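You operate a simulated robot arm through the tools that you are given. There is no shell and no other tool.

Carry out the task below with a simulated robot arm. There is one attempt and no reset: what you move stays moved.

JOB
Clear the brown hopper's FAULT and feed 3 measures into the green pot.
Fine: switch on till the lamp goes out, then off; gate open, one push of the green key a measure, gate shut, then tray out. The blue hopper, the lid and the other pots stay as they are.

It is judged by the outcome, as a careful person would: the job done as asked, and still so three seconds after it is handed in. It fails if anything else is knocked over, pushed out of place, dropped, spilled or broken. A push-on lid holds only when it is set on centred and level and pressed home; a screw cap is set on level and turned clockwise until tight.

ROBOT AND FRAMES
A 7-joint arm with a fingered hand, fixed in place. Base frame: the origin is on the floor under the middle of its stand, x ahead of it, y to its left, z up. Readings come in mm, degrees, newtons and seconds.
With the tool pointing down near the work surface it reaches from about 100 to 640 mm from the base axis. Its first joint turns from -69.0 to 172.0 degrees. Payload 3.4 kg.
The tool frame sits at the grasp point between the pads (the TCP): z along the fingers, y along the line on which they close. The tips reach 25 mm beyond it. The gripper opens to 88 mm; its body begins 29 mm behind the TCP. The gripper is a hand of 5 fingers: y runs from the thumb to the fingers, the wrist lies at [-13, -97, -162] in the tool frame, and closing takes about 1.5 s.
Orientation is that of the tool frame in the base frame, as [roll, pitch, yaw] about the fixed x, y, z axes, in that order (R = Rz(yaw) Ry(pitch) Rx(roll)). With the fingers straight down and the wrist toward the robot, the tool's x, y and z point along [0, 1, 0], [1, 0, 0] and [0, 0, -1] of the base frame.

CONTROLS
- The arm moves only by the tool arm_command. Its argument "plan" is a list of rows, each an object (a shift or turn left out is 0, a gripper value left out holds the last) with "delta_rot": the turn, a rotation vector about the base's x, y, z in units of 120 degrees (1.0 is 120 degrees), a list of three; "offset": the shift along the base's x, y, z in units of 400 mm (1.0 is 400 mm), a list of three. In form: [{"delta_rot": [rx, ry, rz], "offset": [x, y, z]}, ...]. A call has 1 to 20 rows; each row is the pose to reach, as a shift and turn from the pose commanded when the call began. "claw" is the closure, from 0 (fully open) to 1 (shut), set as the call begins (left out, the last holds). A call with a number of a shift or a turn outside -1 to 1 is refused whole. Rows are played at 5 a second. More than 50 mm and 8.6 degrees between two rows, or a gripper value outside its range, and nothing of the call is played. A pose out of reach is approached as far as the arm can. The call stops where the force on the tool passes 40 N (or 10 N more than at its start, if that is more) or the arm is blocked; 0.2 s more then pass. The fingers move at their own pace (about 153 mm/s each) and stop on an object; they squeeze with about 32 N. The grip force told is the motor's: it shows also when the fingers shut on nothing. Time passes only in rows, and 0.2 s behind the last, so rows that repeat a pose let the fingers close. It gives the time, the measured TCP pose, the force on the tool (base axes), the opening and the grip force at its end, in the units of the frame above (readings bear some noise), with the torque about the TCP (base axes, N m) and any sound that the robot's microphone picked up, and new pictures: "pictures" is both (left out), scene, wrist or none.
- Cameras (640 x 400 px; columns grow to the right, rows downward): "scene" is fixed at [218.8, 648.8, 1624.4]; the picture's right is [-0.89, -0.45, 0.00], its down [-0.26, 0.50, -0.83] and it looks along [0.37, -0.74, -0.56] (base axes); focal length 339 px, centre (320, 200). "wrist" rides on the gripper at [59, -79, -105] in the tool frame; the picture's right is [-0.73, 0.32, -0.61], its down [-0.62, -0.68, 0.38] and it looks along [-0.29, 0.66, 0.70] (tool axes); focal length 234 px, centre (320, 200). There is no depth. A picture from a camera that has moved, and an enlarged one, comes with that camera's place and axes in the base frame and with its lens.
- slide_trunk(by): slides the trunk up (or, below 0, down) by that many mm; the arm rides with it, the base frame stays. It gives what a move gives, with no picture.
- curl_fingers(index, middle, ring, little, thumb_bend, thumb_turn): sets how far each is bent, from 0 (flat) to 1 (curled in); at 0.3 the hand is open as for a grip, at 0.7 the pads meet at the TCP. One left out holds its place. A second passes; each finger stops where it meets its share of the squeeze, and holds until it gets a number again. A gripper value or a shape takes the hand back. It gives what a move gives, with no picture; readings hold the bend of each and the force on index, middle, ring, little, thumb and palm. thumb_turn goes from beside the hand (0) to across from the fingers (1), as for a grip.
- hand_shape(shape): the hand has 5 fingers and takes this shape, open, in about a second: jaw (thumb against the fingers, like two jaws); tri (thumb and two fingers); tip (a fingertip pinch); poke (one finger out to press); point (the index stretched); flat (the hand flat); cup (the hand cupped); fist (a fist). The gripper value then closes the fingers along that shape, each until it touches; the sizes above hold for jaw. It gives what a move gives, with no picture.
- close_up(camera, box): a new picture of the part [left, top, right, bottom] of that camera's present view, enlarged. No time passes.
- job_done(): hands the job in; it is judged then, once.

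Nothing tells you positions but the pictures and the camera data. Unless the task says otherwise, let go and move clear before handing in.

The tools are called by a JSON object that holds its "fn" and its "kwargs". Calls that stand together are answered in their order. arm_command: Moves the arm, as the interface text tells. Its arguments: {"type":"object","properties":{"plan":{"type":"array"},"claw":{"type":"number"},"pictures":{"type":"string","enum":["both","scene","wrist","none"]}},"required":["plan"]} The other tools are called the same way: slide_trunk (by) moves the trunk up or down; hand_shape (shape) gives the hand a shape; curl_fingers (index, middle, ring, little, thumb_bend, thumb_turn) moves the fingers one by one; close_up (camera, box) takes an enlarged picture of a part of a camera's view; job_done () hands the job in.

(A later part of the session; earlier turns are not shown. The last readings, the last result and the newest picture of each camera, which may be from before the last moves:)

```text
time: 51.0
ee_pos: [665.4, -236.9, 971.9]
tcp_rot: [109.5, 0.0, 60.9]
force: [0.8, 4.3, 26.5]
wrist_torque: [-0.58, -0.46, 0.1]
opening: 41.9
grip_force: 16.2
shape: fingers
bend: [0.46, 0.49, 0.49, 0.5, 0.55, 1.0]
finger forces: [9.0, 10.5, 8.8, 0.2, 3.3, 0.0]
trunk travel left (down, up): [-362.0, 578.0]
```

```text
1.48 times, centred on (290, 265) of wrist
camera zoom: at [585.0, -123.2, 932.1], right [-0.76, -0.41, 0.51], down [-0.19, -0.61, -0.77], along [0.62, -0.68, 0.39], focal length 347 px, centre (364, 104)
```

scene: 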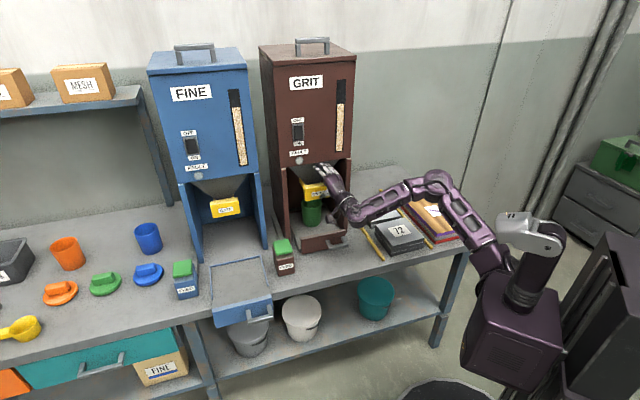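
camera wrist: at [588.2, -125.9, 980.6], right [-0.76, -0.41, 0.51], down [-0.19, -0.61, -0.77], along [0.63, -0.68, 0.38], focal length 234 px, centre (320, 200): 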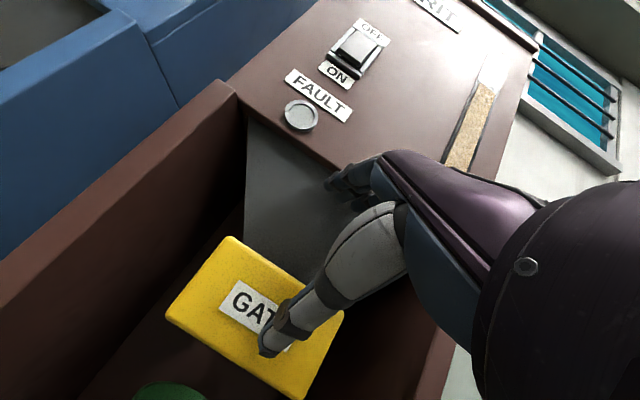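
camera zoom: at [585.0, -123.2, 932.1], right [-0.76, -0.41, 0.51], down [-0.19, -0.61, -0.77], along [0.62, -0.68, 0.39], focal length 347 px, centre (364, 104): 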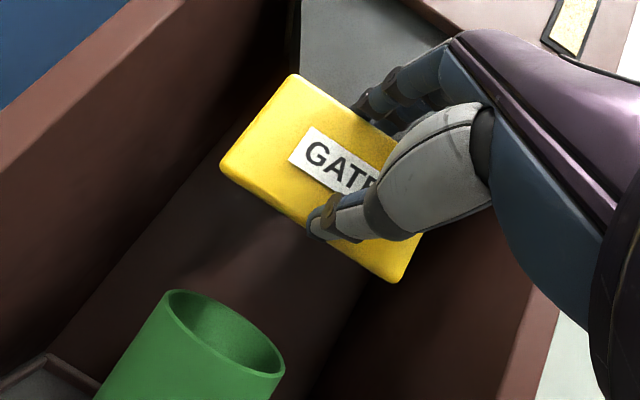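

Fingers press on the plate's top (≈9–10 N each) with the thumb beneath. The arm can't retreat at this shallow tilt, so I pull outward while gradually steepening the hand, keeping the finger contact on the top edge moving straight out.

{"fn": "arm_command", "kwargs": {"plan": [{"offset": [-0.0153, 0.016, 0.0], "delta_rot": [0.0088, 0.0158, 0]}, {"offset": [-0.0305, 0.0319, 0.001], "delta_rot": [0.0177, 0.0315, 0]}, {"offset": [-0.0458, 0.0479, 0.002], "delta_rot": [0.0265, 0.0473, 0]}, {"offset": [-0.0458, 0.0479, 0.002], "delta_rot": [0.0265, 0.0473, 0]}]}}

{"fn": "close_up", "kwargs": {"camera": "scene", "box": [280, 140, 380, 240]}}

```text
time: 52.0
ee_pos: [649.3, -221.9, 974.0]
tcp_rot: [116.0, 0.0, 61.1]
force: [4.5, 2.5, 29.5]
wrist_torque: [-0.77, -0.73, 0.14]
opening: 36.3
grip_force: 15.0
shape: fingers
bend: [0.45, 0.48, 0.48, 0.5, 0.6, 1.0]
finger forces: [9.4, 11.7, 9.0, 0.0, 0.0, 0.1]
out of reach, approached as far as the arm can: row 2, 3, 4
trunk travel left (down, up): [-362.0, 578.0]
camera wrist: at [565.4, -107.5, 948.9], right [-0.7, -0.44, 0.56], down [-0.26, -0.57, -0.78], along [0.66, -0.69, 0.29], focal length 234 px, centre (320, 200)
```

scene: 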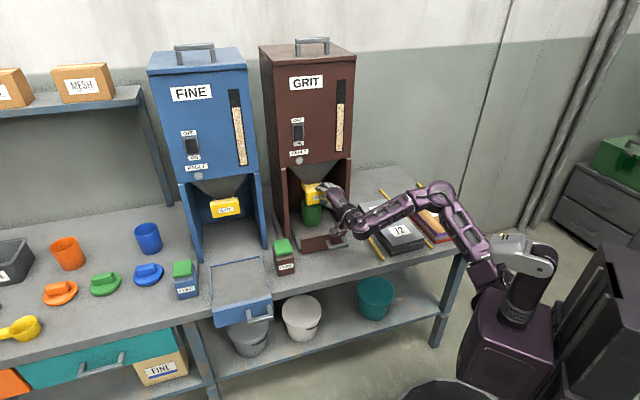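
wrist: 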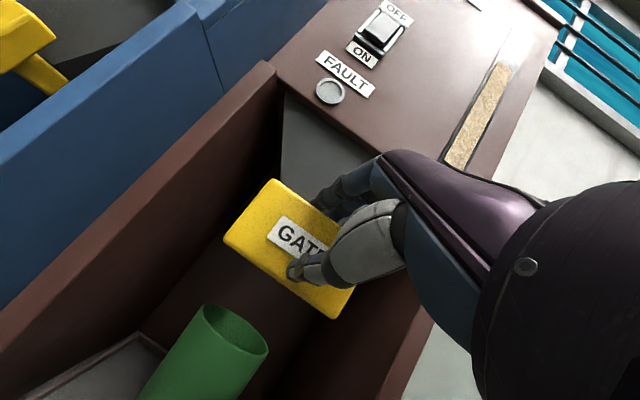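

```text
4.00 times, centred on (330, 190) of scene
camera zoom: at [218.8, 648.8, 1624.4], right [-0.89, -0.45, 0.0], down [-0.26, 0.5, -0.83], along [0.37, -0.74, -0.56], focal length 1356 px, centre (280, 240)
```

zoom: 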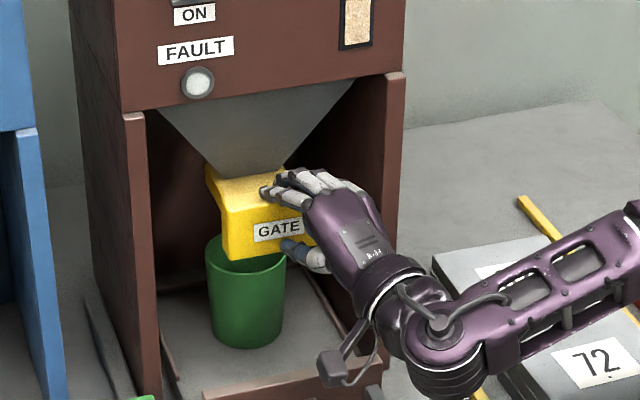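

The gate is sliding out (about 25 mm so far). I continue the same combined pull-and-tilt.

{"fn": "arm_command", "kwargs": {"plan": [{"offset": [-0.0155, 0.0163, 0.0], "delta_rot": [0.0095, 0.017, 0]}, {"offset": [-0.0311, 0.0325, 0.0], "delta_rot": [0.019, 0.0339, 0]}, {"offset": [-0.0466, 0.0488, 0.0], "delta_rot": [0.0285, 0.0509, 0]}, {"offset": [-0.0466, 0.0488, 0.0], "delta_rot": [0.0285, 0.0509, 0]}]}}

{"fn": "close_up", "kwargs": {"camera": "scene", "box": [280, 140, 380, 240]}}

```text
time: 53.0
ee_pos: [632.2, -207.3, 978.3]
tcp_rot: [122.8, 0.0, 61.4]
force: [6.5, 4.6, 34.4]
wrist_torque: [-0.93, -0.92, 0.28]
opening: 38.1
grip_force: 17.0
shape: fingers
bend: [0.43, 0.46, 0.46, 0.5, 0.6, 1.0]
finger forces: [10.5, 13.5, 10.3, 0.0, 0.0, 0.0]
out of reach, approached as far as the arm can: row 2, 3, 4
trunk travel left (down, up): [-362.0, 578.0]
camera wrist: at [546.4, -92.5, 966.8], right [-0.64, -0.48, 0.6], down [-0.34, -0.53, -0.78], along [0.69, -0.7, 0.18], focal length 234 px, centre (320, 200)
```

scene: 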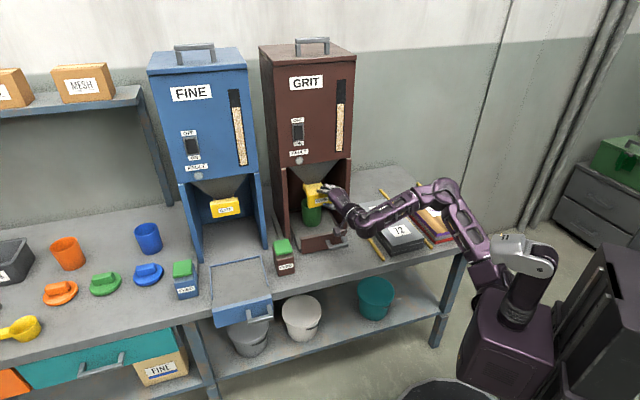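
wrist: 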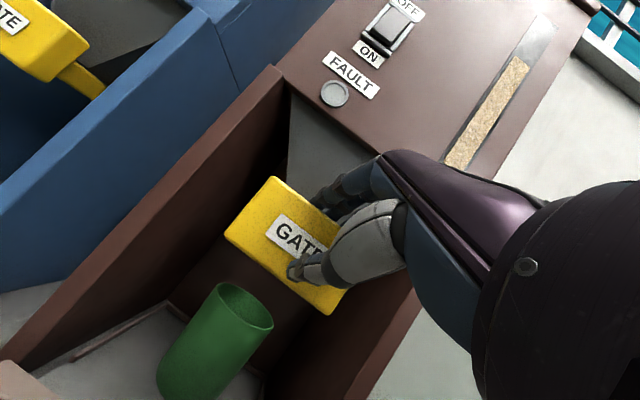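

```text
4.00 times, centred on (330, 190) of scene
camera zoom: at [218.8, 648.8, 1624.4], right [-0.89, -0.45, 0.0], down [-0.26, 0.5, -0.83], along [0.37, -0.74, -0.56], focal length 1356 px, centre (280, 240)
```

zoom: 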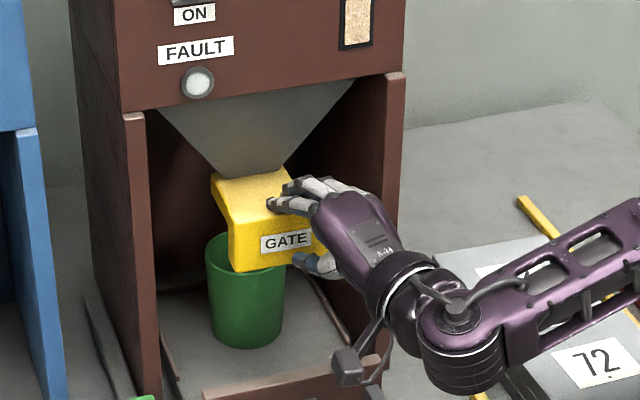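

The gate is out about 43 mm and still moving. I continue pulling, easing the downward pressure slightly.

{"fn": "arm_command", "kwargs": {"plan": [{"offset": [-0.0155, 0.0163, 0.003], "delta_rot": [0.008, 0.014, 0]}, {"offset": [-0.0311, 0.0325, 0.005], "delta_rot": [0.016, 0.028, 0]}, {"offset": [-0.0466, 0.0488, 0.006], "delta_rot": [0.024, 0.042, 0]}, {"offset": [-0.0466, 0.0488, 0.006], "delta_rot": [0.024, 0.042, 0]}]}}

{"fn": "close_up", "kwargs": {"camera": "scene", "box": [280, 140, 380, 240]}}

```text
time: 54.0
ee_pos: [621.9, -204.1, 975.6]
tcp_rot: [128.8, -0.1, 61.1]
force: [26.7, -5.0, 33.6]
wrist_torque: [-0.88, -0.7, 0.58]
opening: 43.2
grip_force: 16.3
shape: fingers
bend: [0.39, 0.43, 0.43, 0.49, 0.6, 1.0]
finger forces: [10.6, 11.2, 10.2, 1.2, 0.1, 0.0]
out of reach, approached as far as the arm can: row 1, 2, 3, 4
trunk travel left (down, up): [-362.0, 578.0]
camera wrist: at [535.7, -87.4, 980.6], right [-0.59, -0.51, 0.63], down [-0.41, -0.48, -0.77], along [0.69, -0.72, 0.07], focal length 234 px, centre (320, 200)
```

scene: 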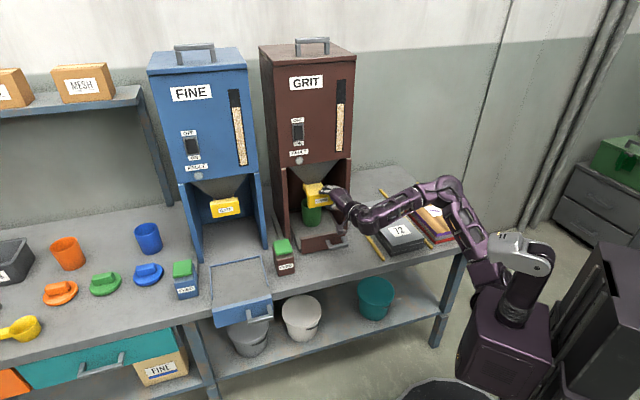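
wrist: 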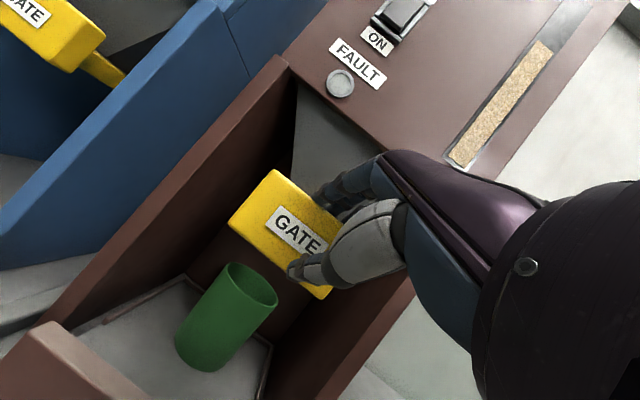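

```text
4.00 times, centred on (330, 190) of scene
camera zoom: at [218.8, 648.8, 1624.4], right [-0.89, -0.45, 0.0], down [-0.26, 0.5, -0.83], along [0.37, -0.74, -0.56], focal length 1356 px, centre (280, 240)
```

zoom: 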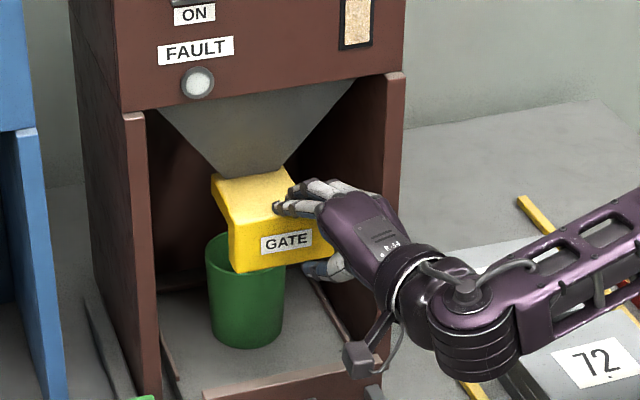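

The gate has come to its stop (~44 mm out): the pull force rose with no further motion. I release by opening the hand, then lift away.

{"fn": "curl_fingers", "kwargs": {"index": 0.2, "middle": 0.2, "ring": 0.2, "little": 0.2, "thumb_bend": 0.2}}

{"fn": "arm_command", "kwargs": {"plan": [{"offset": [-0.02, 0.02, 0.05]}, {"offset": [-0.04, 0.04, 0.1]}, {"offset": [-0.07, 0.07, 0.17]}, {"offset": [-0.1, 0.1, 0.25]}, {"offset": [-0.1, 0.1, 0.25]}]}}

{"fn": "close_up", "kwargs": {"camera": "scene", "box": [280, 140, 380, 240]}}

```text
time: 55.0
ee_pos: [619.4, -204.2, 973.4]
tcp_rot: [129.5, -0.1, 61.2]
force: [-0.5, -0.1, -0.5]
wrist_torque: [0.0, -0.01, -0.03]
opening: 103.4
grip_force: 0.1
shape: fingers
bend: [0.2, 0.2, 0.2, 0.2, 0.2, 0.97]
finger forces: [0.0, 0.0, 0.0, 0.1, 0.0, 0.0]
trunk travel left (down, up): [-362.0, 578.0]
```

```text
time: 56.2
ee_pos: [579.6, -196.1, 1071.5]
tcp_rot: [129.5, 0.0, 61.1]
force: [-0.1, -0.9, -0.3]
wrist_torque: [-0.04, -0.01, 0.01]
opening: 103.5
grip_force: 0.1
shape: fingers
bend: [0.2, 0.2, 0.2, 0.2, 0.2, 0.97]
finger forces: [0.0, 0.0, 0.0, 0.1, 0.0, 0.1]
out of reach, approached as far as the arm can: row 1, 2, 3, 4, 5
trunk travel left (down, up): [-362.0, 578.0]
camera wrist: at [494.0, -81.0, 1078.4], right [-0.58, -0.51, 0.63], down [-0.42, -0.48, -0.77], along [0.7, -0.72, 0.06], focal length 234 px, centre (320, 200)
```

scene: 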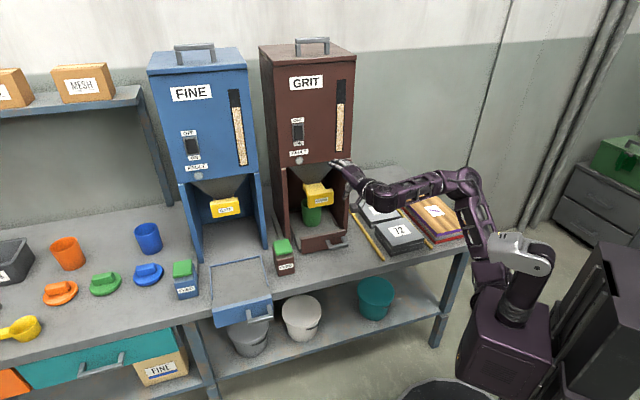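
wrist: 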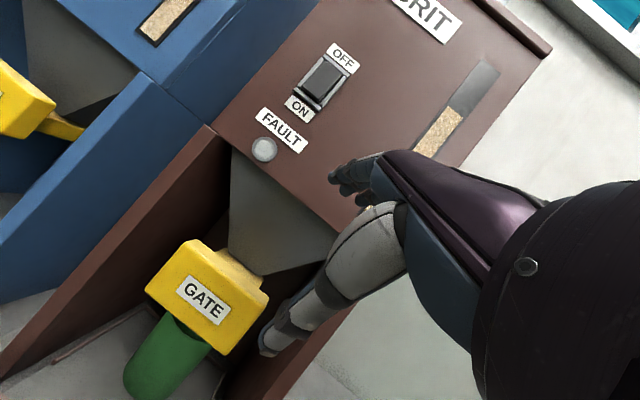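

```text
4.00 times, centred on (330, 190) of scene
camera zoom: at [218.8, 648.8, 1624.4], right [-0.89, -0.45, 0.0], down [-0.26, 0.5, -0.83], along [0.37, -0.74, -0.56], focal length 1356 px, centre (280, 240)
```

zoom: 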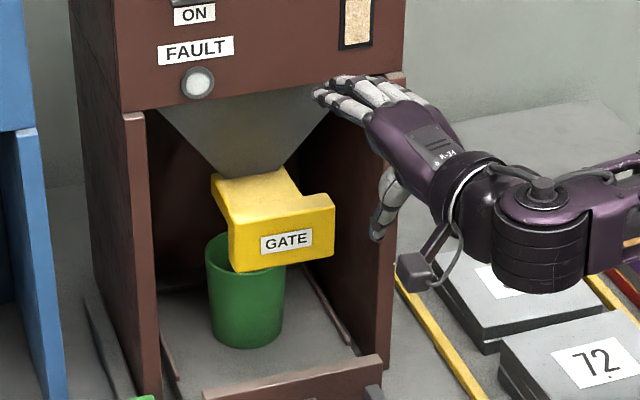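

The gate is clearly open now (slide drawn out ~44 mm). Next is the FEED key: I fold the hand to a single index finger and swing over to above the green key.

{"fn": "curl_fingers", "kwargs": {"index": 0.4, "middle": 1.0, "ring": 1.0, "little": 1.0}}

{"fn": "arm_command", "kwargs": {"plan": [{"offset": [0.0173, 0.0561, -0.0399], "delta_rot": [0.0106, 0.0301, 0.0192]}, {"offset": [0.0379, 0.1085, -0.0797], "delta_rot": [0.0213, 0.0602, 0.0385]}, {"offset": [0.0621, 0.1574, -0.1196], "delta_rot": [0.0319, 0.0903, 0.0577]}, {"offset": [0.0897, 0.2026, -0.1594], "delta_rot": [0.0425, 0.1204, 0.0769]}, {"offset": [0.1242, 0.2406, -0.1993], "delta_rot": [0.0531, 0.1504, 0.0961]}, {"offset": [0.1622, 0.2749, -0.2391], "delta_rot": [0.0638, 0.1805, 0.1154]}, {"offset": [0.2036, 0.3057, -0.279], "delta_rot": [0.0744, 0.2106, 0.1346]}, {"offset": [0.2485, 0.3328, -0.3188], "delta_rot": [0.085, 0.2407, 0.1538]}, {"offset": [0.2485, 0.3328, -0.3188], "delta_rot": [0.085, 0.2407, 0.1538]}], "pictures": "scene"}}

{"fn": "curl_fingers", "kwargs": {"thumb_bend": 1.0}}

{"fn": "close_up", "kwargs": {"camera": "scene", "box": [240, 180, 340, 290]}}

{"fn": "close_up", "kwargs": {"camera": "wrist", "box": [120, 40, 460, 320]}}

```text
time: 57.2
ee_pos: [581.4, -196.7, 1071.5]
tcp_rot: [129.5, 0.0, 60.9]
force: [0.3, 0.9, 0.6]
wrist_torque: [0.01, 0.0, 0.01]
opening: 81.0
grip_force: 0.0
shape: fingers
bend: [0.4, 1.0, 1.0, 1.0, 0.2, 0.97]
finger forces: [0.0, 0.1, 0.0, 0.0, 0.0, 0.0]
trunk travel left (down, up): [-362.0, 578.0]
```

```text
time: 59.2
ee_pos: [629.5, -135.2, 940.6]
tcp_rot: [160.0, 0.2, 79.7]
force: [0.0, 0.3, -0.5]
wrist_torque: [0.01, -0.02, -0.02]
opening: 81.1
grip_force: 0.0
shape: fingers
bend: [0.4, 1.0, 1.0, 1.0, 0.2, 0.97]
finger forces: [0.0, 0.0, 0.0, 0.1, 0.0, 0.0]
out of reach, approached as far as the arm can: row 1, 2, 3, 4, 5, 6, 7, 8, 9
trunk travel left (down, up): [-362.0, 578.0]
```

scene: 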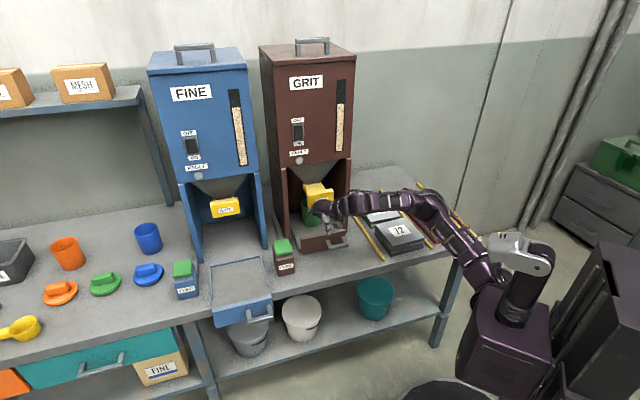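

```text
time: 60.2
ee_pos: [629.6, -136.3, 939.5]
tcp_rot: [160.0, 0.1, 79.8]
force: [0.0, -0.1, 0.2]
wrist_torque: [-0.04, -0.02, -0.01]
opening: 15.7
grip_force: 0.1
shape: fingers
bend: [0.38, 1.0, 1.0, 1.0, 0.96, 1.0]
finger forces: [0.1, 0.0, 0.0, 0.0, 0.0, 0.0]
trunk travel left (down, up): [-362.0, 578.0]
```

```text
3.64 times, centred on (290, 235) of scene
camera zoom: at [218.8, 648.8, 1624.4], right [-0.89, -0.45, 0.0], down [-0.26, 0.5, -0.83], along [0.37, -0.74, -0.56], focal length 1232 px, centre (429, 73)
```

zoom: 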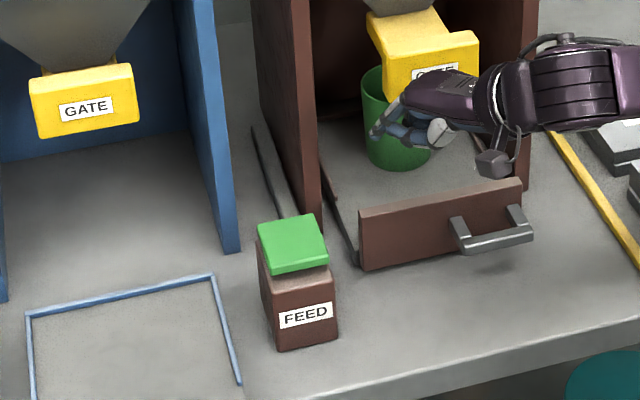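

```text
1.43 times, centred on (290, 180) of wrist
camera zoom: at [532.5, -56.6, 1011.4], right [-0.04, -0.73, 0.68], down [-0.61, -0.52, -0.59], along [0.79, -0.44, -0.43], focal length 334 px, centre (363, 229)
```

zoom: 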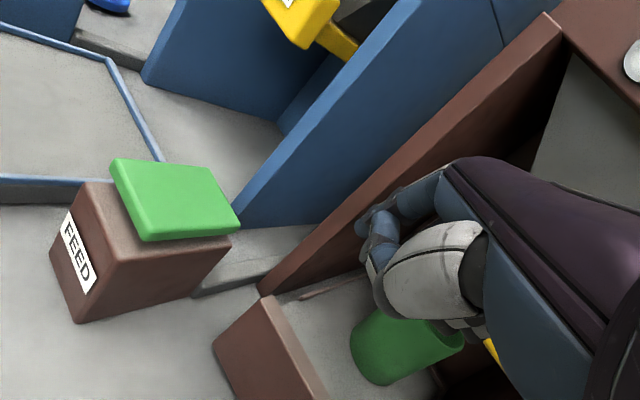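

The arm can't bring the wrist further to +y in this configuration, so I yaw the hand left (pointing toward the key) to get the fingertip over the green key, holding ~75 mm above it.

{"fn": "arm_command", "kwargs": {"plan": [{"offset": [0.0237, 0.0307, -0.0073], "delta_rot": [0.0011, -0.0201, 0.0432]}, {"offset": [0.0474, 0.0613, -0.0145], "delta_rot": [0.0021, -0.0403, 0.0864]}, {"offset": [0.0711, 0.092, -0.0218], "delta_rot": [0.0032, -0.0604, 0.1295]}, {"offset": [0.0948, 0.1226, -0.029], "delta_rot": [0.0042, -0.0806, 0.1727]}, {"offset": [0.1185, 0.1533, -0.0363], "delta_rot": [0.0053, -0.1007, 0.2159]}, {"offset": [0.1185, 0.1533, -0.0363], "delta_rot": [0.0053, -0.1007, 0.2159]}]}}

{"fn": "close_up", "kwargs": {"camera": "scene", "box": [240, 180, 340, 290]}}

{"fn": "close_up", "kwargs": {"camera": "wrist", "box": [120, 40, 460, 320]}}

```text
time: 61.6
ee_pos: [677.4, -76.7, 918.8]
tcp_rot: [147.8, 0.0, 105.9]
force: [0.2, -0.7, -0.5]
wrist_torque: [0.01, 0.01, 0.0]
opening: 15.6
grip_force: 0.1
shape: fingers
bend: [0.38, 1.0, 1.0, 1.0, 0.96, 1.0]
finger forces: [0.1, 0.1, 0.0, 0.0, 0.0, 0.0]
out of reach, approached as far as the arm can: row 5, 6
trunk travel left (down, up): [-362.0, 578.0]
camera wrist: at [544.1, -53.0, 966.1], right [0.15, -0.71, 0.69], down [-0.19, -0.7, -0.69], along [0.97, -0.03, -0.24], focal length 234 px, centre (320, 200)
```

scene: 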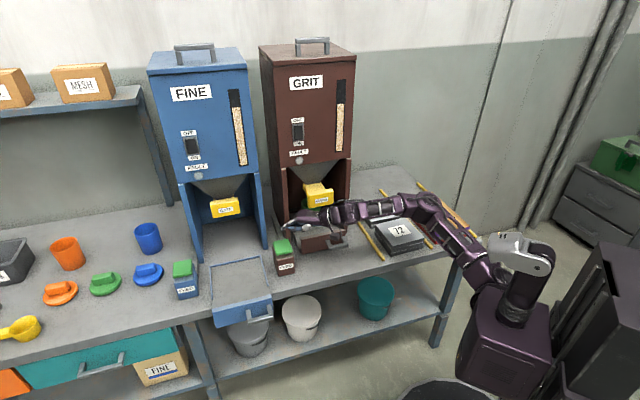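
wrist: 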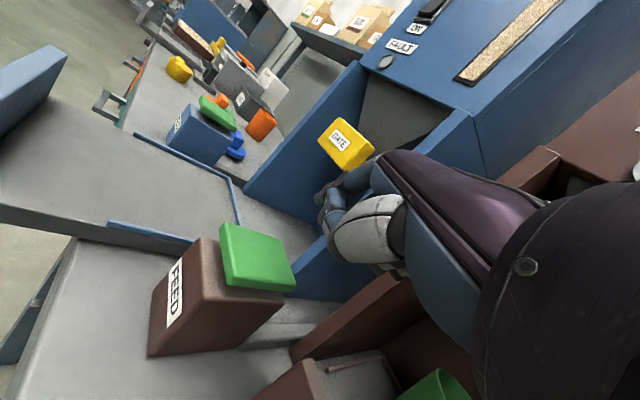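

```text
3.64 times, centred on (290, 235) of scene
camera zoom: at [218.8, 648.8, 1624.4], right [-0.89, -0.45, 0.0], down [-0.26, 0.5, -0.83], along [0.37, -0.74, -0.56], focal length 1232 px, centre (429, 73)
```

zoom: 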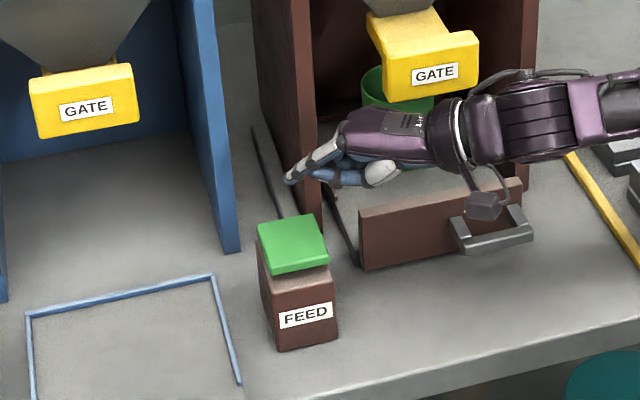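

```text
1.43 times, centred on (290, 180) of wrist
camera zoom: at [544.1, -53.0, 966.1], right [0.15, -0.71, 0.69], down [-0.19, -0.7, -0.69], along [0.97, -0.03, -0.24], focal length 334 px, centre (363, 229)
```

zoom: 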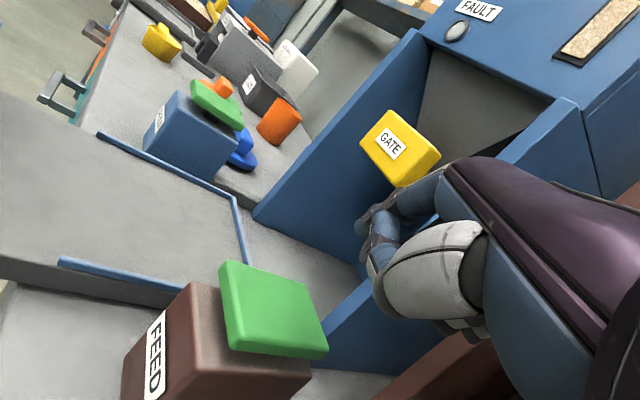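

The fingertip is directly above the green key, about 70 mm up. I lower the trunk 55 mm, then press with small arm steps.

{"fn": "slide_trunk", "kwargs": {"by": -55}}

{"fn": "close_up", "kwargs": {"camera": "scene", "box": [240, 180, 340, 290]}}

{"fn": "close_up", "kwargs": {"camera": "wrist", "box": [180, 100, 460, 320]}}

```text
time: 62.6
ee_pos: [677.3, -76.0, 863.6]
tcp_rot: [147.8, -0.2, 105.9]
force: [-0.9, 0.1, -0.1]
wrist_torque: [0.0, -0.02, -0.01]
opening: 15.6
grip_force: 0.0
shape: fingers
bend: [0.38, 1.0, 1.0, 1.0, 0.96, 1.0]
finger forces: [0.0, 0.1, 0.0, 0.0, 0.0, 0.0]
trunk travel left (down, up): [-307.0, 633.0]
```

```text
3.64 times, centred on (290, 235) of scene
camera zoom: at [218.8, 648.8, 1624.4], right [-0.89, -0.45, 0.0], down [-0.26, 0.5, -0.83], along [0.37, -0.74, -0.56], focal length 1232 px, centre (429, 73)
```

zoom: 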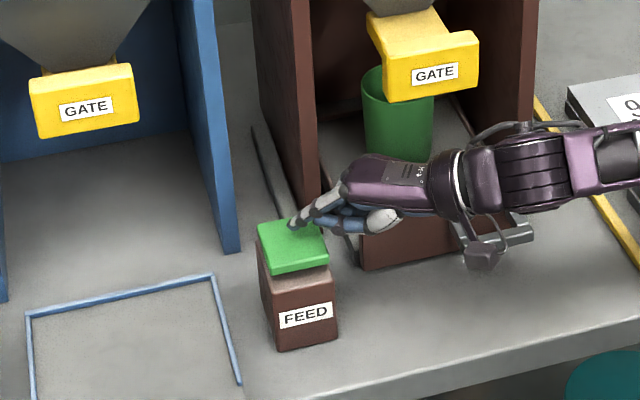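

```text
1.82 times, centred on (320, 210) of wrist
camera zoom: at [543.9, -52.9, 911.4], right [0.15, -0.71, 0.69], down [-0.19, -0.7, -0.69], along [0.97, -0.03, -0.24], focal length 426 px, centre (320, 182)
```

zoom: 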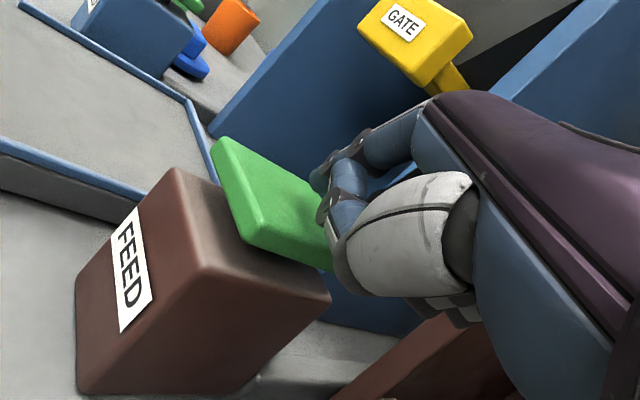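

The fingertip is just above the key. First push: step down and watch the force.

{"fn": "arm_command", "kwargs": {"plan": [{"offset": [0, 0, -0.01]}, {"offset": [0, 0, -0.02]}, {"offset": [0, 0, -0.03]}, {"offset": [0, 0, -0.035]}, {"offset": [0, 0, -0.035]}]}}

{"fn": "close_up", "kwargs": {"camera": "scene", "box": [240, 180, 340, 290]}}

{"fn": "close_up", "kwargs": {"camera": "wrist", "box": [180, 100, 460, 320]}}

```text
time: 63.8
ee_pos: [678.7, -77.5, 851.4]
tcp_rot: [147.9, 0.0, 105.9]
force: [-0.6, 0.3, 0.6]
wrist_torque: [0.04, -0.03, -0.03]
opening: 16.5
grip_force: 1.1
shape: fingers
bend: [0.37, 1.0, 1.0, 1.0, 0.96, 1.0]
finger forces: [1.1, 0.1, 0.0, 0.0, 0.0, 0.1]
trunk travel left (down, up): [-307.0, 633.0]
camera wrist: at [544.1, -53.9, 897.9], right [0.15, -0.71, 0.69], down [-0.19, -0.7, -0.69], along [0.97, -0.03, -0.24], focal length 234 px, centre (320, 200)
```

scene: 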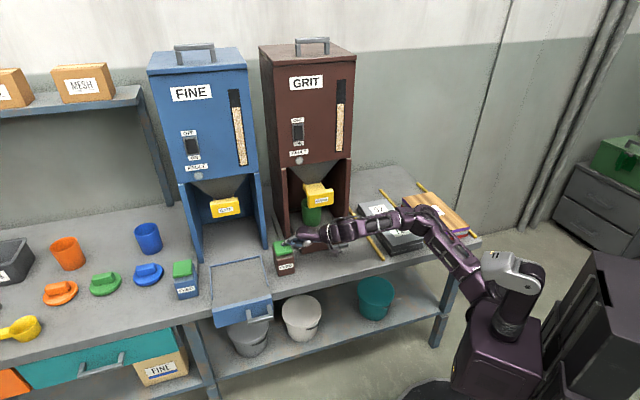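
wrist: 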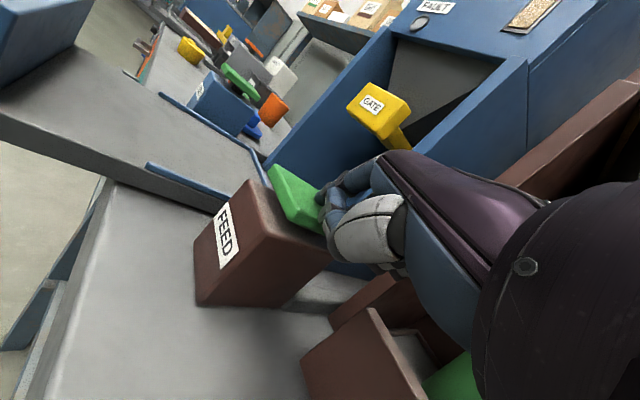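

```text
3.64 times, centred on (290, 235) of scene
camera zoom: at [218.8, 648.8, 1624.4], right [-0.89, -0.45, 0.0], down [-0.26, 0.5, -0.83], along [0.37, -0.74, -0.56], focal length 1232 px, centre (429, 73)
```

zoom: 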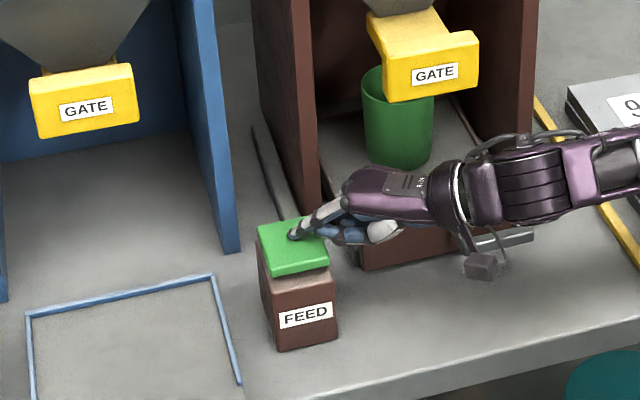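

```text
1.82 times, centred on (320, 210) of wrist
camera zoom: at [544.1, -53.9, 897.9], right [0.15, -0.71, 0.69], down [-0.19, -0.7, -0.69], along [0.97, -0.03, -0.24], focal length 426 px, centre (320, 182)
```

zoom: 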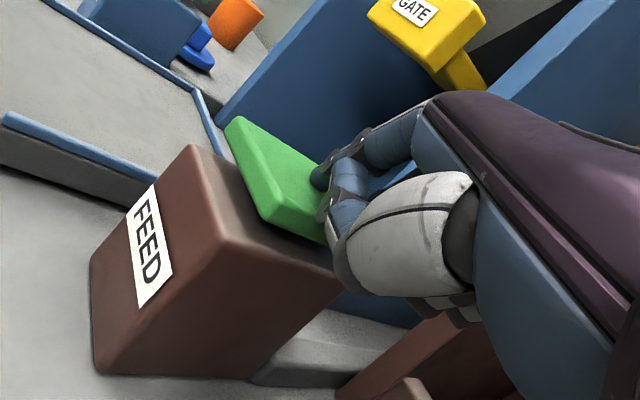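

Contact made (~1 N). I push the key down.

{"fn": "arm_command", "kwargs": {"plan": [{"offset": [0, 0, -0.0075]}, {"offset": [0, 0, -0.015]}, {"offset": [0, 0, -0.0225]}, {"offset": [0, 0, -0.0225]}], "pictures": "none"}}

{"fn": "close_up", "kwargs": {"camera": "scene", "box": [240, 180, 340, 290]}}

{"fn": "close_up", "kwargs": {"camera": "scene", "box": [290, 170, 350, 240]}}

```text
time: 64.8
ee_pos: [677.0, -77.5, 842.7]
tcp_rot: [147.8, 0.0, 105.8]
force: [-2.1, 0.2, 4.2]
wrist_torque: [0.14, -0.21, 0.03]
opening: 16.9
grip_force: 2.4
shape: fingers
bend: [0.35, 1.0, 1.0, 1.0, 0.96, 1.0]
finger forces: [4.4, 0.1, 0.1, 0.0, 0.0, 0.1]
trunk travel left (down, up): [-307.0, 633.0]
heard: click
```

```text
3.64 times, centred on (290, 235) of scene
camera zoom: at [218.8, 648.8, 1624.4], right [-0.89, -0.45, 0.0], down [-0.26, 0.5, -0.83], along [0.37, -0.74, -0.56], focal length 1232 px, centre (429, 73)
```

zoom: 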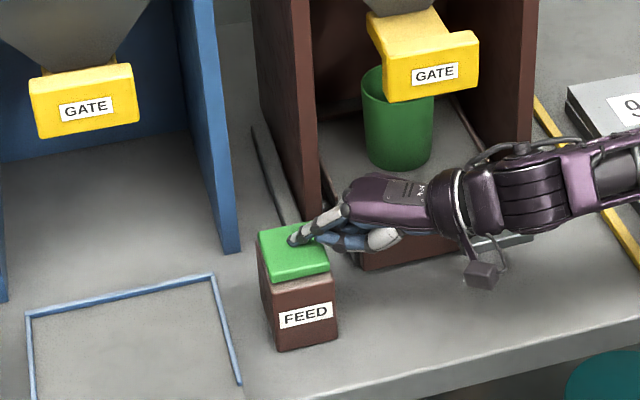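

```text
5.71 times, centred on (320, 205) of scene
camera zoom: at [218.8, 648.8, 1624.4], right [-0.89, -0.45, 0.0], down [-0.26, 0.5, -0.83], along [0.37, -0.74, -0.56], focal length 1937 px, centre (320, 171)
```

zoom: 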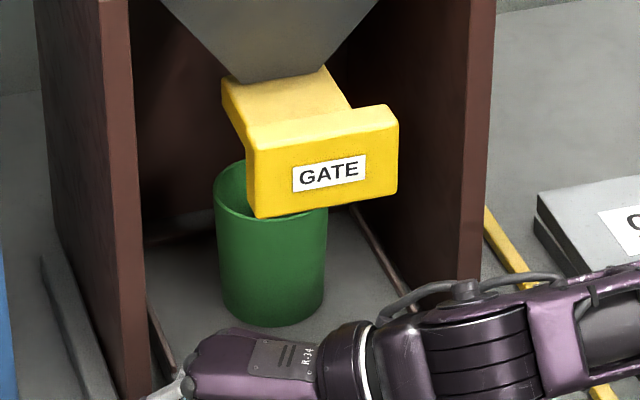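

Click heard: push one registered. I lift to release the key and wait to observe the feed.

{"fn": "arm_command", "kwargs": {"plan": [{"offset": [0, 0, 0.0125]}, {"offset": [0, 0, 0.025]}, {"offset": [0, 0, 0.045]}, {"offset": [0, 0, 0.045]}, {"offset": [0, 0, 0.045]}, {"offset": [0, 0, 0.045]}, {"offset": [0, 0, 0.045]}, {"offset": [0, 0, 0.045]}, {"offset": [0, 0, 0.045]}, {"offset": [0, 0, 0.045]}], "pictures": "none"}}

{"fn": "close_up", "kwargs": {"camera": "scene", "box": [290, 170, 350, 240]}}

{"fn": "close_up", "kwargs": {"camera": "scene", "box": [250, 70, 380, 190]}}

{"fn": "close_up", "kwargs": {"camera": "scene", "box": [240, 180, 340, 290]}}

```text
time: 67.0
ee_pos: [675.9, -77.7, 859.2]
tcp_rot: [147.8, 0.0, 105.9]
force: [0.3, 0.0, -0.4]
wrist_torque: [-0.02, -0.01, 0.01]
opening: 16.5
grip_force: 0.1
shape: fingers
bend: [0.36, 1.0, 1.0, 1.0, 0.96, 1.0]
finger forces: [0.1, 0.1, 0.0, 0.0, 0.0, 0.0]
trunk travel left (down, up): [-307.0, 633.0]
```

```text
5.71 times, centred on (320, 205) of scene
camera zoom: at [218.8, 648.8, 1624.4], right [-0.89, -0.45, 0.0], down [-0.26, 0.5, -0.83], along [0.37, -0.74, -0.56], focal length 1937 px, centre (320, 171)
```

zoom: 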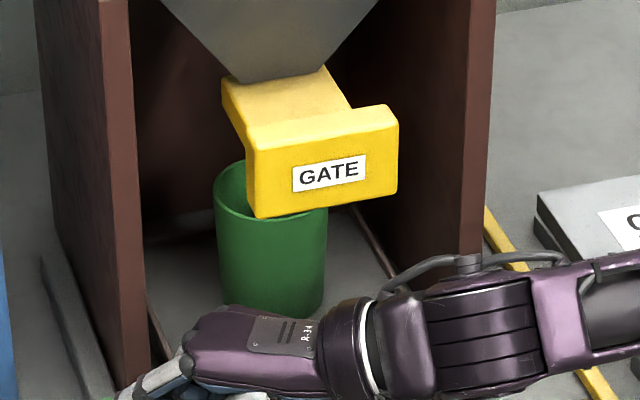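

```text
3.33 times, centred on (315, 130) of scene
camera zoom: at [218.8, 648.8, 1624.4], right [-0.89, -0.45, 0.0], down [-0.26, 0.5, -0.83], along [0.37, -0.74, -0.56], focal length 1130 px, centre (337, 433)
```

zoom: 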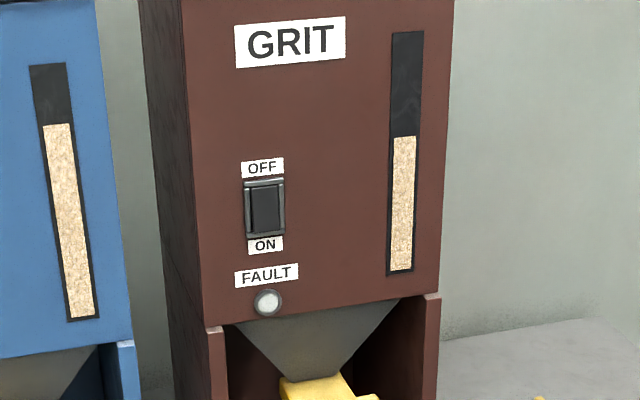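

```text
3.64 times, centred on (290, 235) of scene
camera zoom: at [218.8, 648.8, 1624.4], right [-0.89, -0.45, 0.0], down [-0.26, 0.5, -0.83], along [0.37, -0.74, -0.56], focal length 1232 px, centre (429, 73)
```

zoom: 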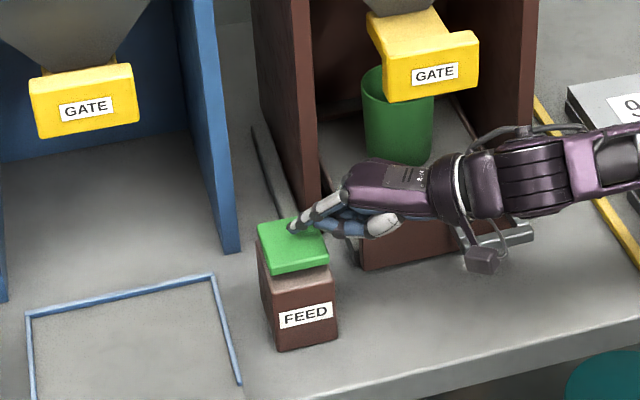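

The sight-glass level looks lower. I'll use one fixed crop to track it per push.

{"fn": "close_up", "kwargs": {"camera": "scene", "box": [320, 70, 360, 160]}}

{"fn": "close_up", "kwargs": {"camera": "scene", "box": [140, 30, 380, 180]}}

```text
4.44 times, centred on (340, 115) of scene
camera zoom: at [218.8, 648.8, 1624.4], right [-0.89, -0.45, 0.0], down [-0.26, 0.5, -0.83], along [0.37, -0.74, -0.56], focal length 1506 px, centre (231, 578)
```

zoom: 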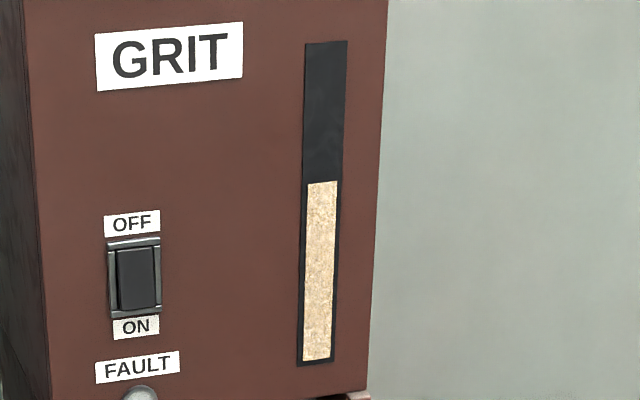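

```text
2.67 times, centred on (260, 105) of scene
camera zoom: at [218.8, 648.8, 1624.4], right [-0.89, -0.45, 0.0], down [-0.26, 0.5, -0.83], along [0.37, -0.74, -0.56], focal length 904 px, centre (480, 453)
```

zoom: 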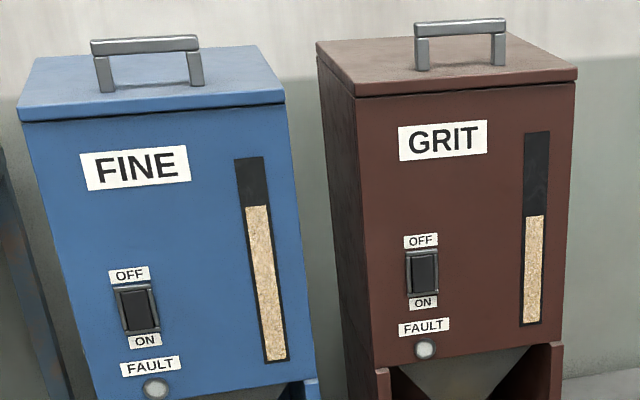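

One measure fed (level dropped one step, 197→215 in the fixed crop). Second push: press and release.

{"fn": "arm_command", "kwargs": {"plan": [{"offset": [0, 0, -0.015]}, {"offset": [0, 0, -0.025]}, {"offset": [0, 0, -0.035]}, {"offset": [0, 0, -0.043]}, {"offset": [0, 0, -0.043]}], "pictures": "none"}}

{"fn": "arm_command", "kwargs": {"plan": [{"offset": [0, 0, 0.0125]}, {"offset": [0, 0, 0.025]}, {"offset": [0, 0, 0.045]}, {"offset": [0, 0, 0.045]}, {"offset": [0, 0, 0.045]}, {"offset": [0, 0, 0.045]}, {"offset": [0, 0, 0.045]}, {"offset": [0, 0, 0.045]}, {"offset": [0, 0, 0.045]}, {"offset": [0, 0, 0.045]}], "pictures": "none"}}

{"fn": "close_up", "kwargs": {"camera": "scene", "box": [320, 70, 360, 160]}}

{"fn": "close_up", "kwargs": {"camera": "scene", "box": [240, 180, 340, 290]}}

```text
time: 68.2
ee_pos: [677.8, -77.6, 842.5]
tcp_rot: [147.9, 0.1, 105.8]
force: [-1.1, -0.7, 4.6]
wrist_torque: [0.07, -0.15, 0.02]
opening: 17.1
grip_force: 2.6
shape: fingers
bend: [0.35, 1.0, 1.0, 1.0, 0.96, 1.0]
finger forces: [4.4, 0.0, 0.1, 0.1, 0.1, 0.0]
trunk travel left (down, up): [-307.0, 633.0]
heard: click
```

```text
time: 70.4
ee_pos: [676.7, -77.1, 860.8]
tcp_rot: [147.8, 0.0, 105.8]
force: [-0.1, -0.2, -1.1]
wrist_torque: [0.01, -0.02, 0.0]
opening: 16.5
grip_force: 0.1
shape: fingers
bend: [0.36, 1.0, 1.0, 1.0, 0.96, 1.0]
finger forces: [0.0, 0.1, 0.0, 0.0, 0.0, 0.1]
trunk travel left (down, up): [-307.0, 633.0]
```

```text
4.44 times, centred on (340, 115) of scene
camera zoom: at [218.8, 648.8, 1624.4], right [-0.89, -0.45, 0.0], down [-0.26, 0.5, -0.83], along [0.37, -0.74, -0.56], focal length 1506 px, centre (231, 578)
```

zoom: 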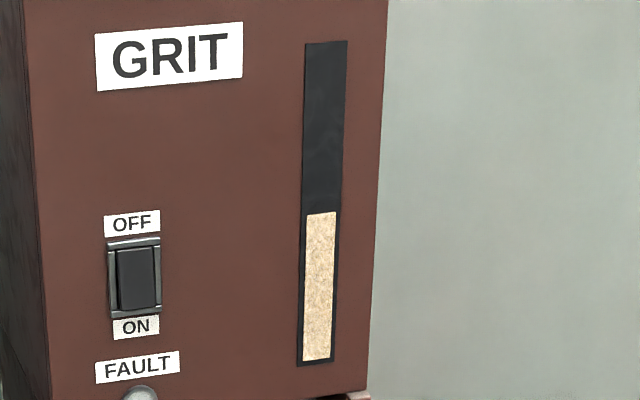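

```text
3.64 times, centred on (290, 235) of scene
camera zoom: at [218.8, 648.8, 1624.4], right [-0.89, -0.45, 0.0], down [-0.26, 0.5, -0.83], along [0.37, -0.74, -0.56], focal length 1232 px, centre (429, 73)
```

zoom: 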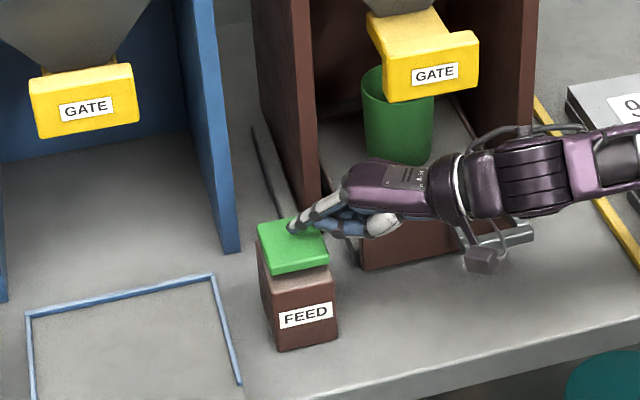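

Second measure fed (level 183→213 in the crop) and one click heard. Third and last push.

{"fn": "arm_command", "kwargs": {"plan": [{"offset": [0, 0, -0.015]}, {"offset": [0, 0, -0.025]}, {"offset": [0, 0, -0.035]}, {"offset": [0, 0, -0.044]}, {"offset": [0, 0, -0.044]}], "pictures": "none"}}

{"fn": "arm_command", "kwargs": {"plan": [{"offset": [0, 0, 0.0125]}, {"offset": [0, 0, 0.025]}, {"offset": [0, 0, 0.05]}, {"offset": [0, 0, 0.1]}, {"offset": [0, 0, 0.15]}, {"offset": [0, 0, 0.15]}, {"offset": [0, 0, 0.15]}, {"offset": [0, 0, 0.15]}, {"offset": [0, 0, 0.15]}, {"offset": [0, 0, 0.15]}], "pictures": "none"}}

{"fn": "close_up", "kwargs": {"camera": "scene", "box": [320, 70, 360, 160]}}

{"fn": "close_up", "kwargs": {"camera": "scene", "box": [240, 150, 360, 290]}}

```text
time: 71.6
ee_pos: [676.5, -77.6, 842.9]
tcp_rot: [147.9, 0.0, 105.8]
force: [-0.2, -0.4, 3.5]
wrist_torque: [0.07, -0.16, 0.02]
opening: 17.0
grip_force: 1.5
shape: fingers
bend: [0.35, 1.0, 1.0, 1.0, 0.97, 1.0]
finger forces: [3.6, 0.0, 0.0, 0.0, 0.0, 0.1]
trunk travel left (down, up): [-307.0, 633.0]
heard: click
```

```text
time: 73.8
ee_pos: [674.4, -80.3, 892.9]
tcp_rot: [147.8, 0.0, 105.8]
force: [-0.3, -0.9, -0.4]
wrist_torque: [-0.02, 0.02, 0.01]
opening: 16.8
grip_force: 0.2
shape: fingers
bend: [0.36, 1.0, 1.0, 1.0, 0.96, 1.0]
finger forces: [0.1, 0.1, 0.1, 0.1, 0.0, 0.0]
out of reach, approached as far as the arm can: row 5, 6, 7, 8, 9, 10
trunk travel left (down, up): [-307.0, 633.0]
```

```text
4.44 times, centred on (340, 115) of scene
camera zoom: at [218.8, 648.8, 1624.4], right [-0.89, -0.45, 0.0], down [-0.26, 0.5, -0.83], along [0.37, -0.74, -0.56], focal length 1506 px, centre (231, 578)
```

zoom: 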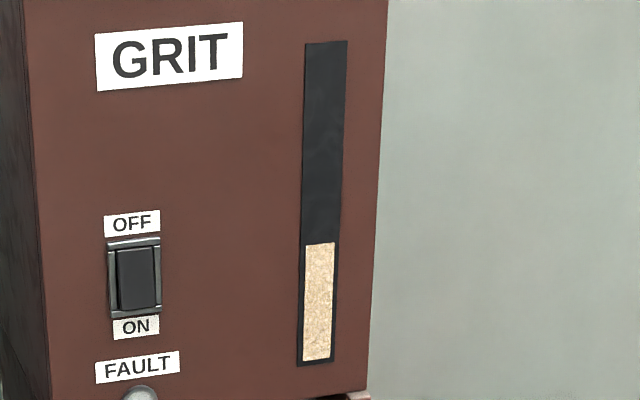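

```text
2.86 times, centred on (300, 220) of scene
camera zoom: at [218.8, 648.8, 1624.4], right [-0.89, -0.45, 0.0], down [-0.26, 0.5, -0.83], along [0.37, -0.74, -0.56], focal length 968 px, centre (377, 143)
```

zoom: 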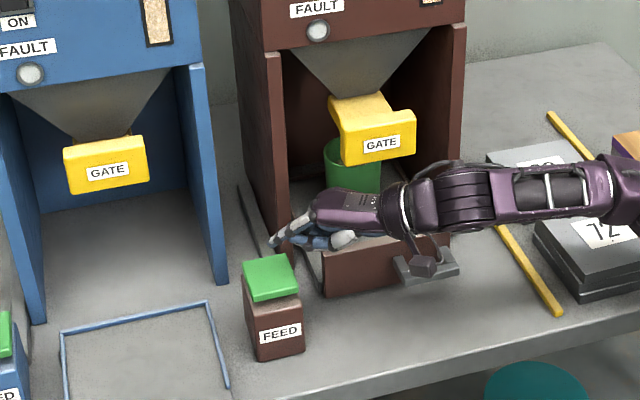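

All three measures are in (level fell three equal steps, three clicks). Now the gate must be shut: I swing back to in front of the yellow plate with the index leading, ~40 mm off it.

{"fn": "arm_command", "kwargs": {"plan": [{"offset": [-0.0348, -0.0303, 0.0221], "delta_rot": [-0.0012, -0.0157, -0.0486]}, {"offset": [-0.0696, -0.0605, 0.0443], "delta_rot": [-0.0025, -0.0315, -0.0971]}, {"offset": [-0.1044, -0.0908, 0.0664], "delta_rot": [-0.0037, -0.0472, -0.1457]}, {"offset": [-0.1391, -0.121, 0.0886], "delta_rot": [-0.005, -0.063, -0.1943]}, {"offset": [-0.1739, -0.1513, 0.1107], "delta_rot": [-0.0062, -0.0787, -0.2429]}, {"offset": [-0.2087, -0.1815, 0.1329], "delta_rot": [-0.0075, -0.0945, -0.2914]}, {"offset": [-0.2435, -0.2118, 0.155], "delta_rot": [-0.0087, -0.1102, -0.34]}, {"offset": [-0.2435, -0.2118, 0.155], "delta_rot": [-0.0087, -0.1102, -0.34]}]}}

{"fn": "close_up", "kwargs": {"camera": "scene", "box": [280, 140, 380, 240]}}

{"fn": "close_up", "kwargs": {"camera": "wrist", "box": [120, 100, 420, 360]}}

```text
time: 75.6
ee_pos: [576.5, -170.2, 955.3]
tcp_rot: [134.8, -0.1, 65.1]
force: [0.5, -0.5, -0.4]
wrist_torque: [-0.06, 0.04, -0.01]
opening: 16.7
grip_force: 0.1
shape: fingers
bend: [0.36, 1.0, 1.0, 1.0, 0.96, 1.0]
finger forces: [0.1, 0.0, 0.0, 0.0, 0.1, 0.1]
out of reach, approached as far as the arm can: row 7, 8
trunk travel left (down, up): [-307.0, 633.0]
camera wrist: at [483.6, -61.3, 972.8], right [-0.49, -0.57, 0.66], down [-0.45, -0.48, -0.75], along [0.74, -0.67, -0.03], focal length 234 px, centre (320, 200)
```

scene: 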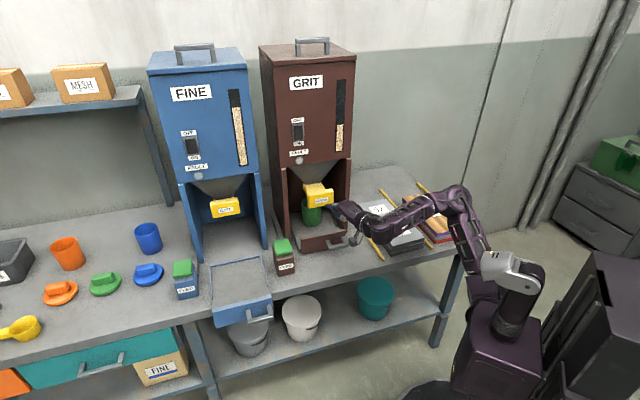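
wrist: 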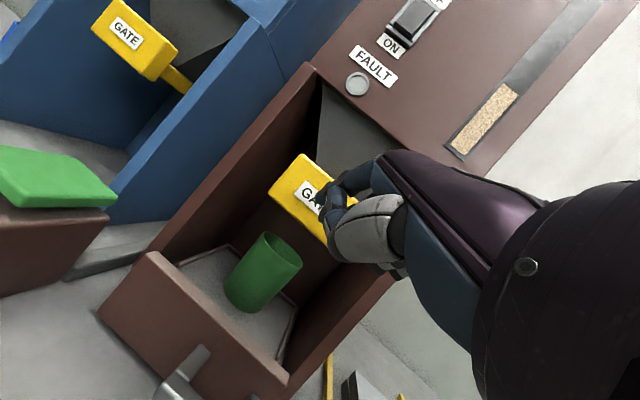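

```text
4.00 times, centred on (330, 190) of scene
camera zoom: at [218.8, 648.8, 1624.4], right [-0.89, -0.45, 0.0], down [-0.26, 0.5, -0.83], along [0.37, -0.74, -0.56], focal length 1356 px, centre (280, 240)
```

zoom: 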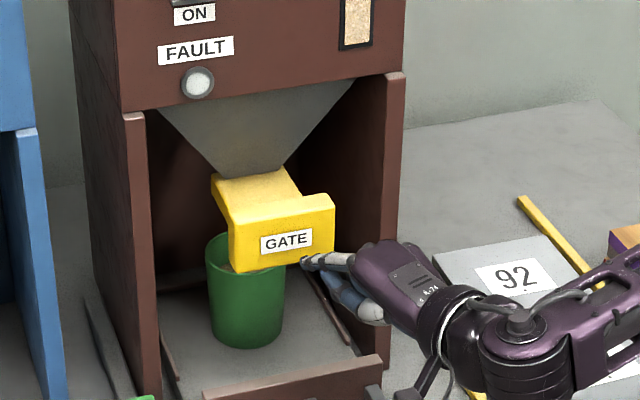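

```text
1.54 times, centred on (270, 230) of wrist
camera zoom: at [483.6, -61.3, 972.8], right [-0.49, -0.57, 0.66], down [-0.45, -0.48, -0.75], along [0.74, -0.67, -0.03], focal length 360 px, centre (397, 154)
```

zoom: 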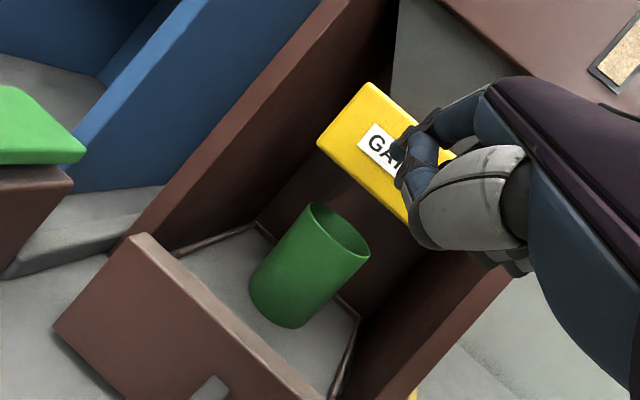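

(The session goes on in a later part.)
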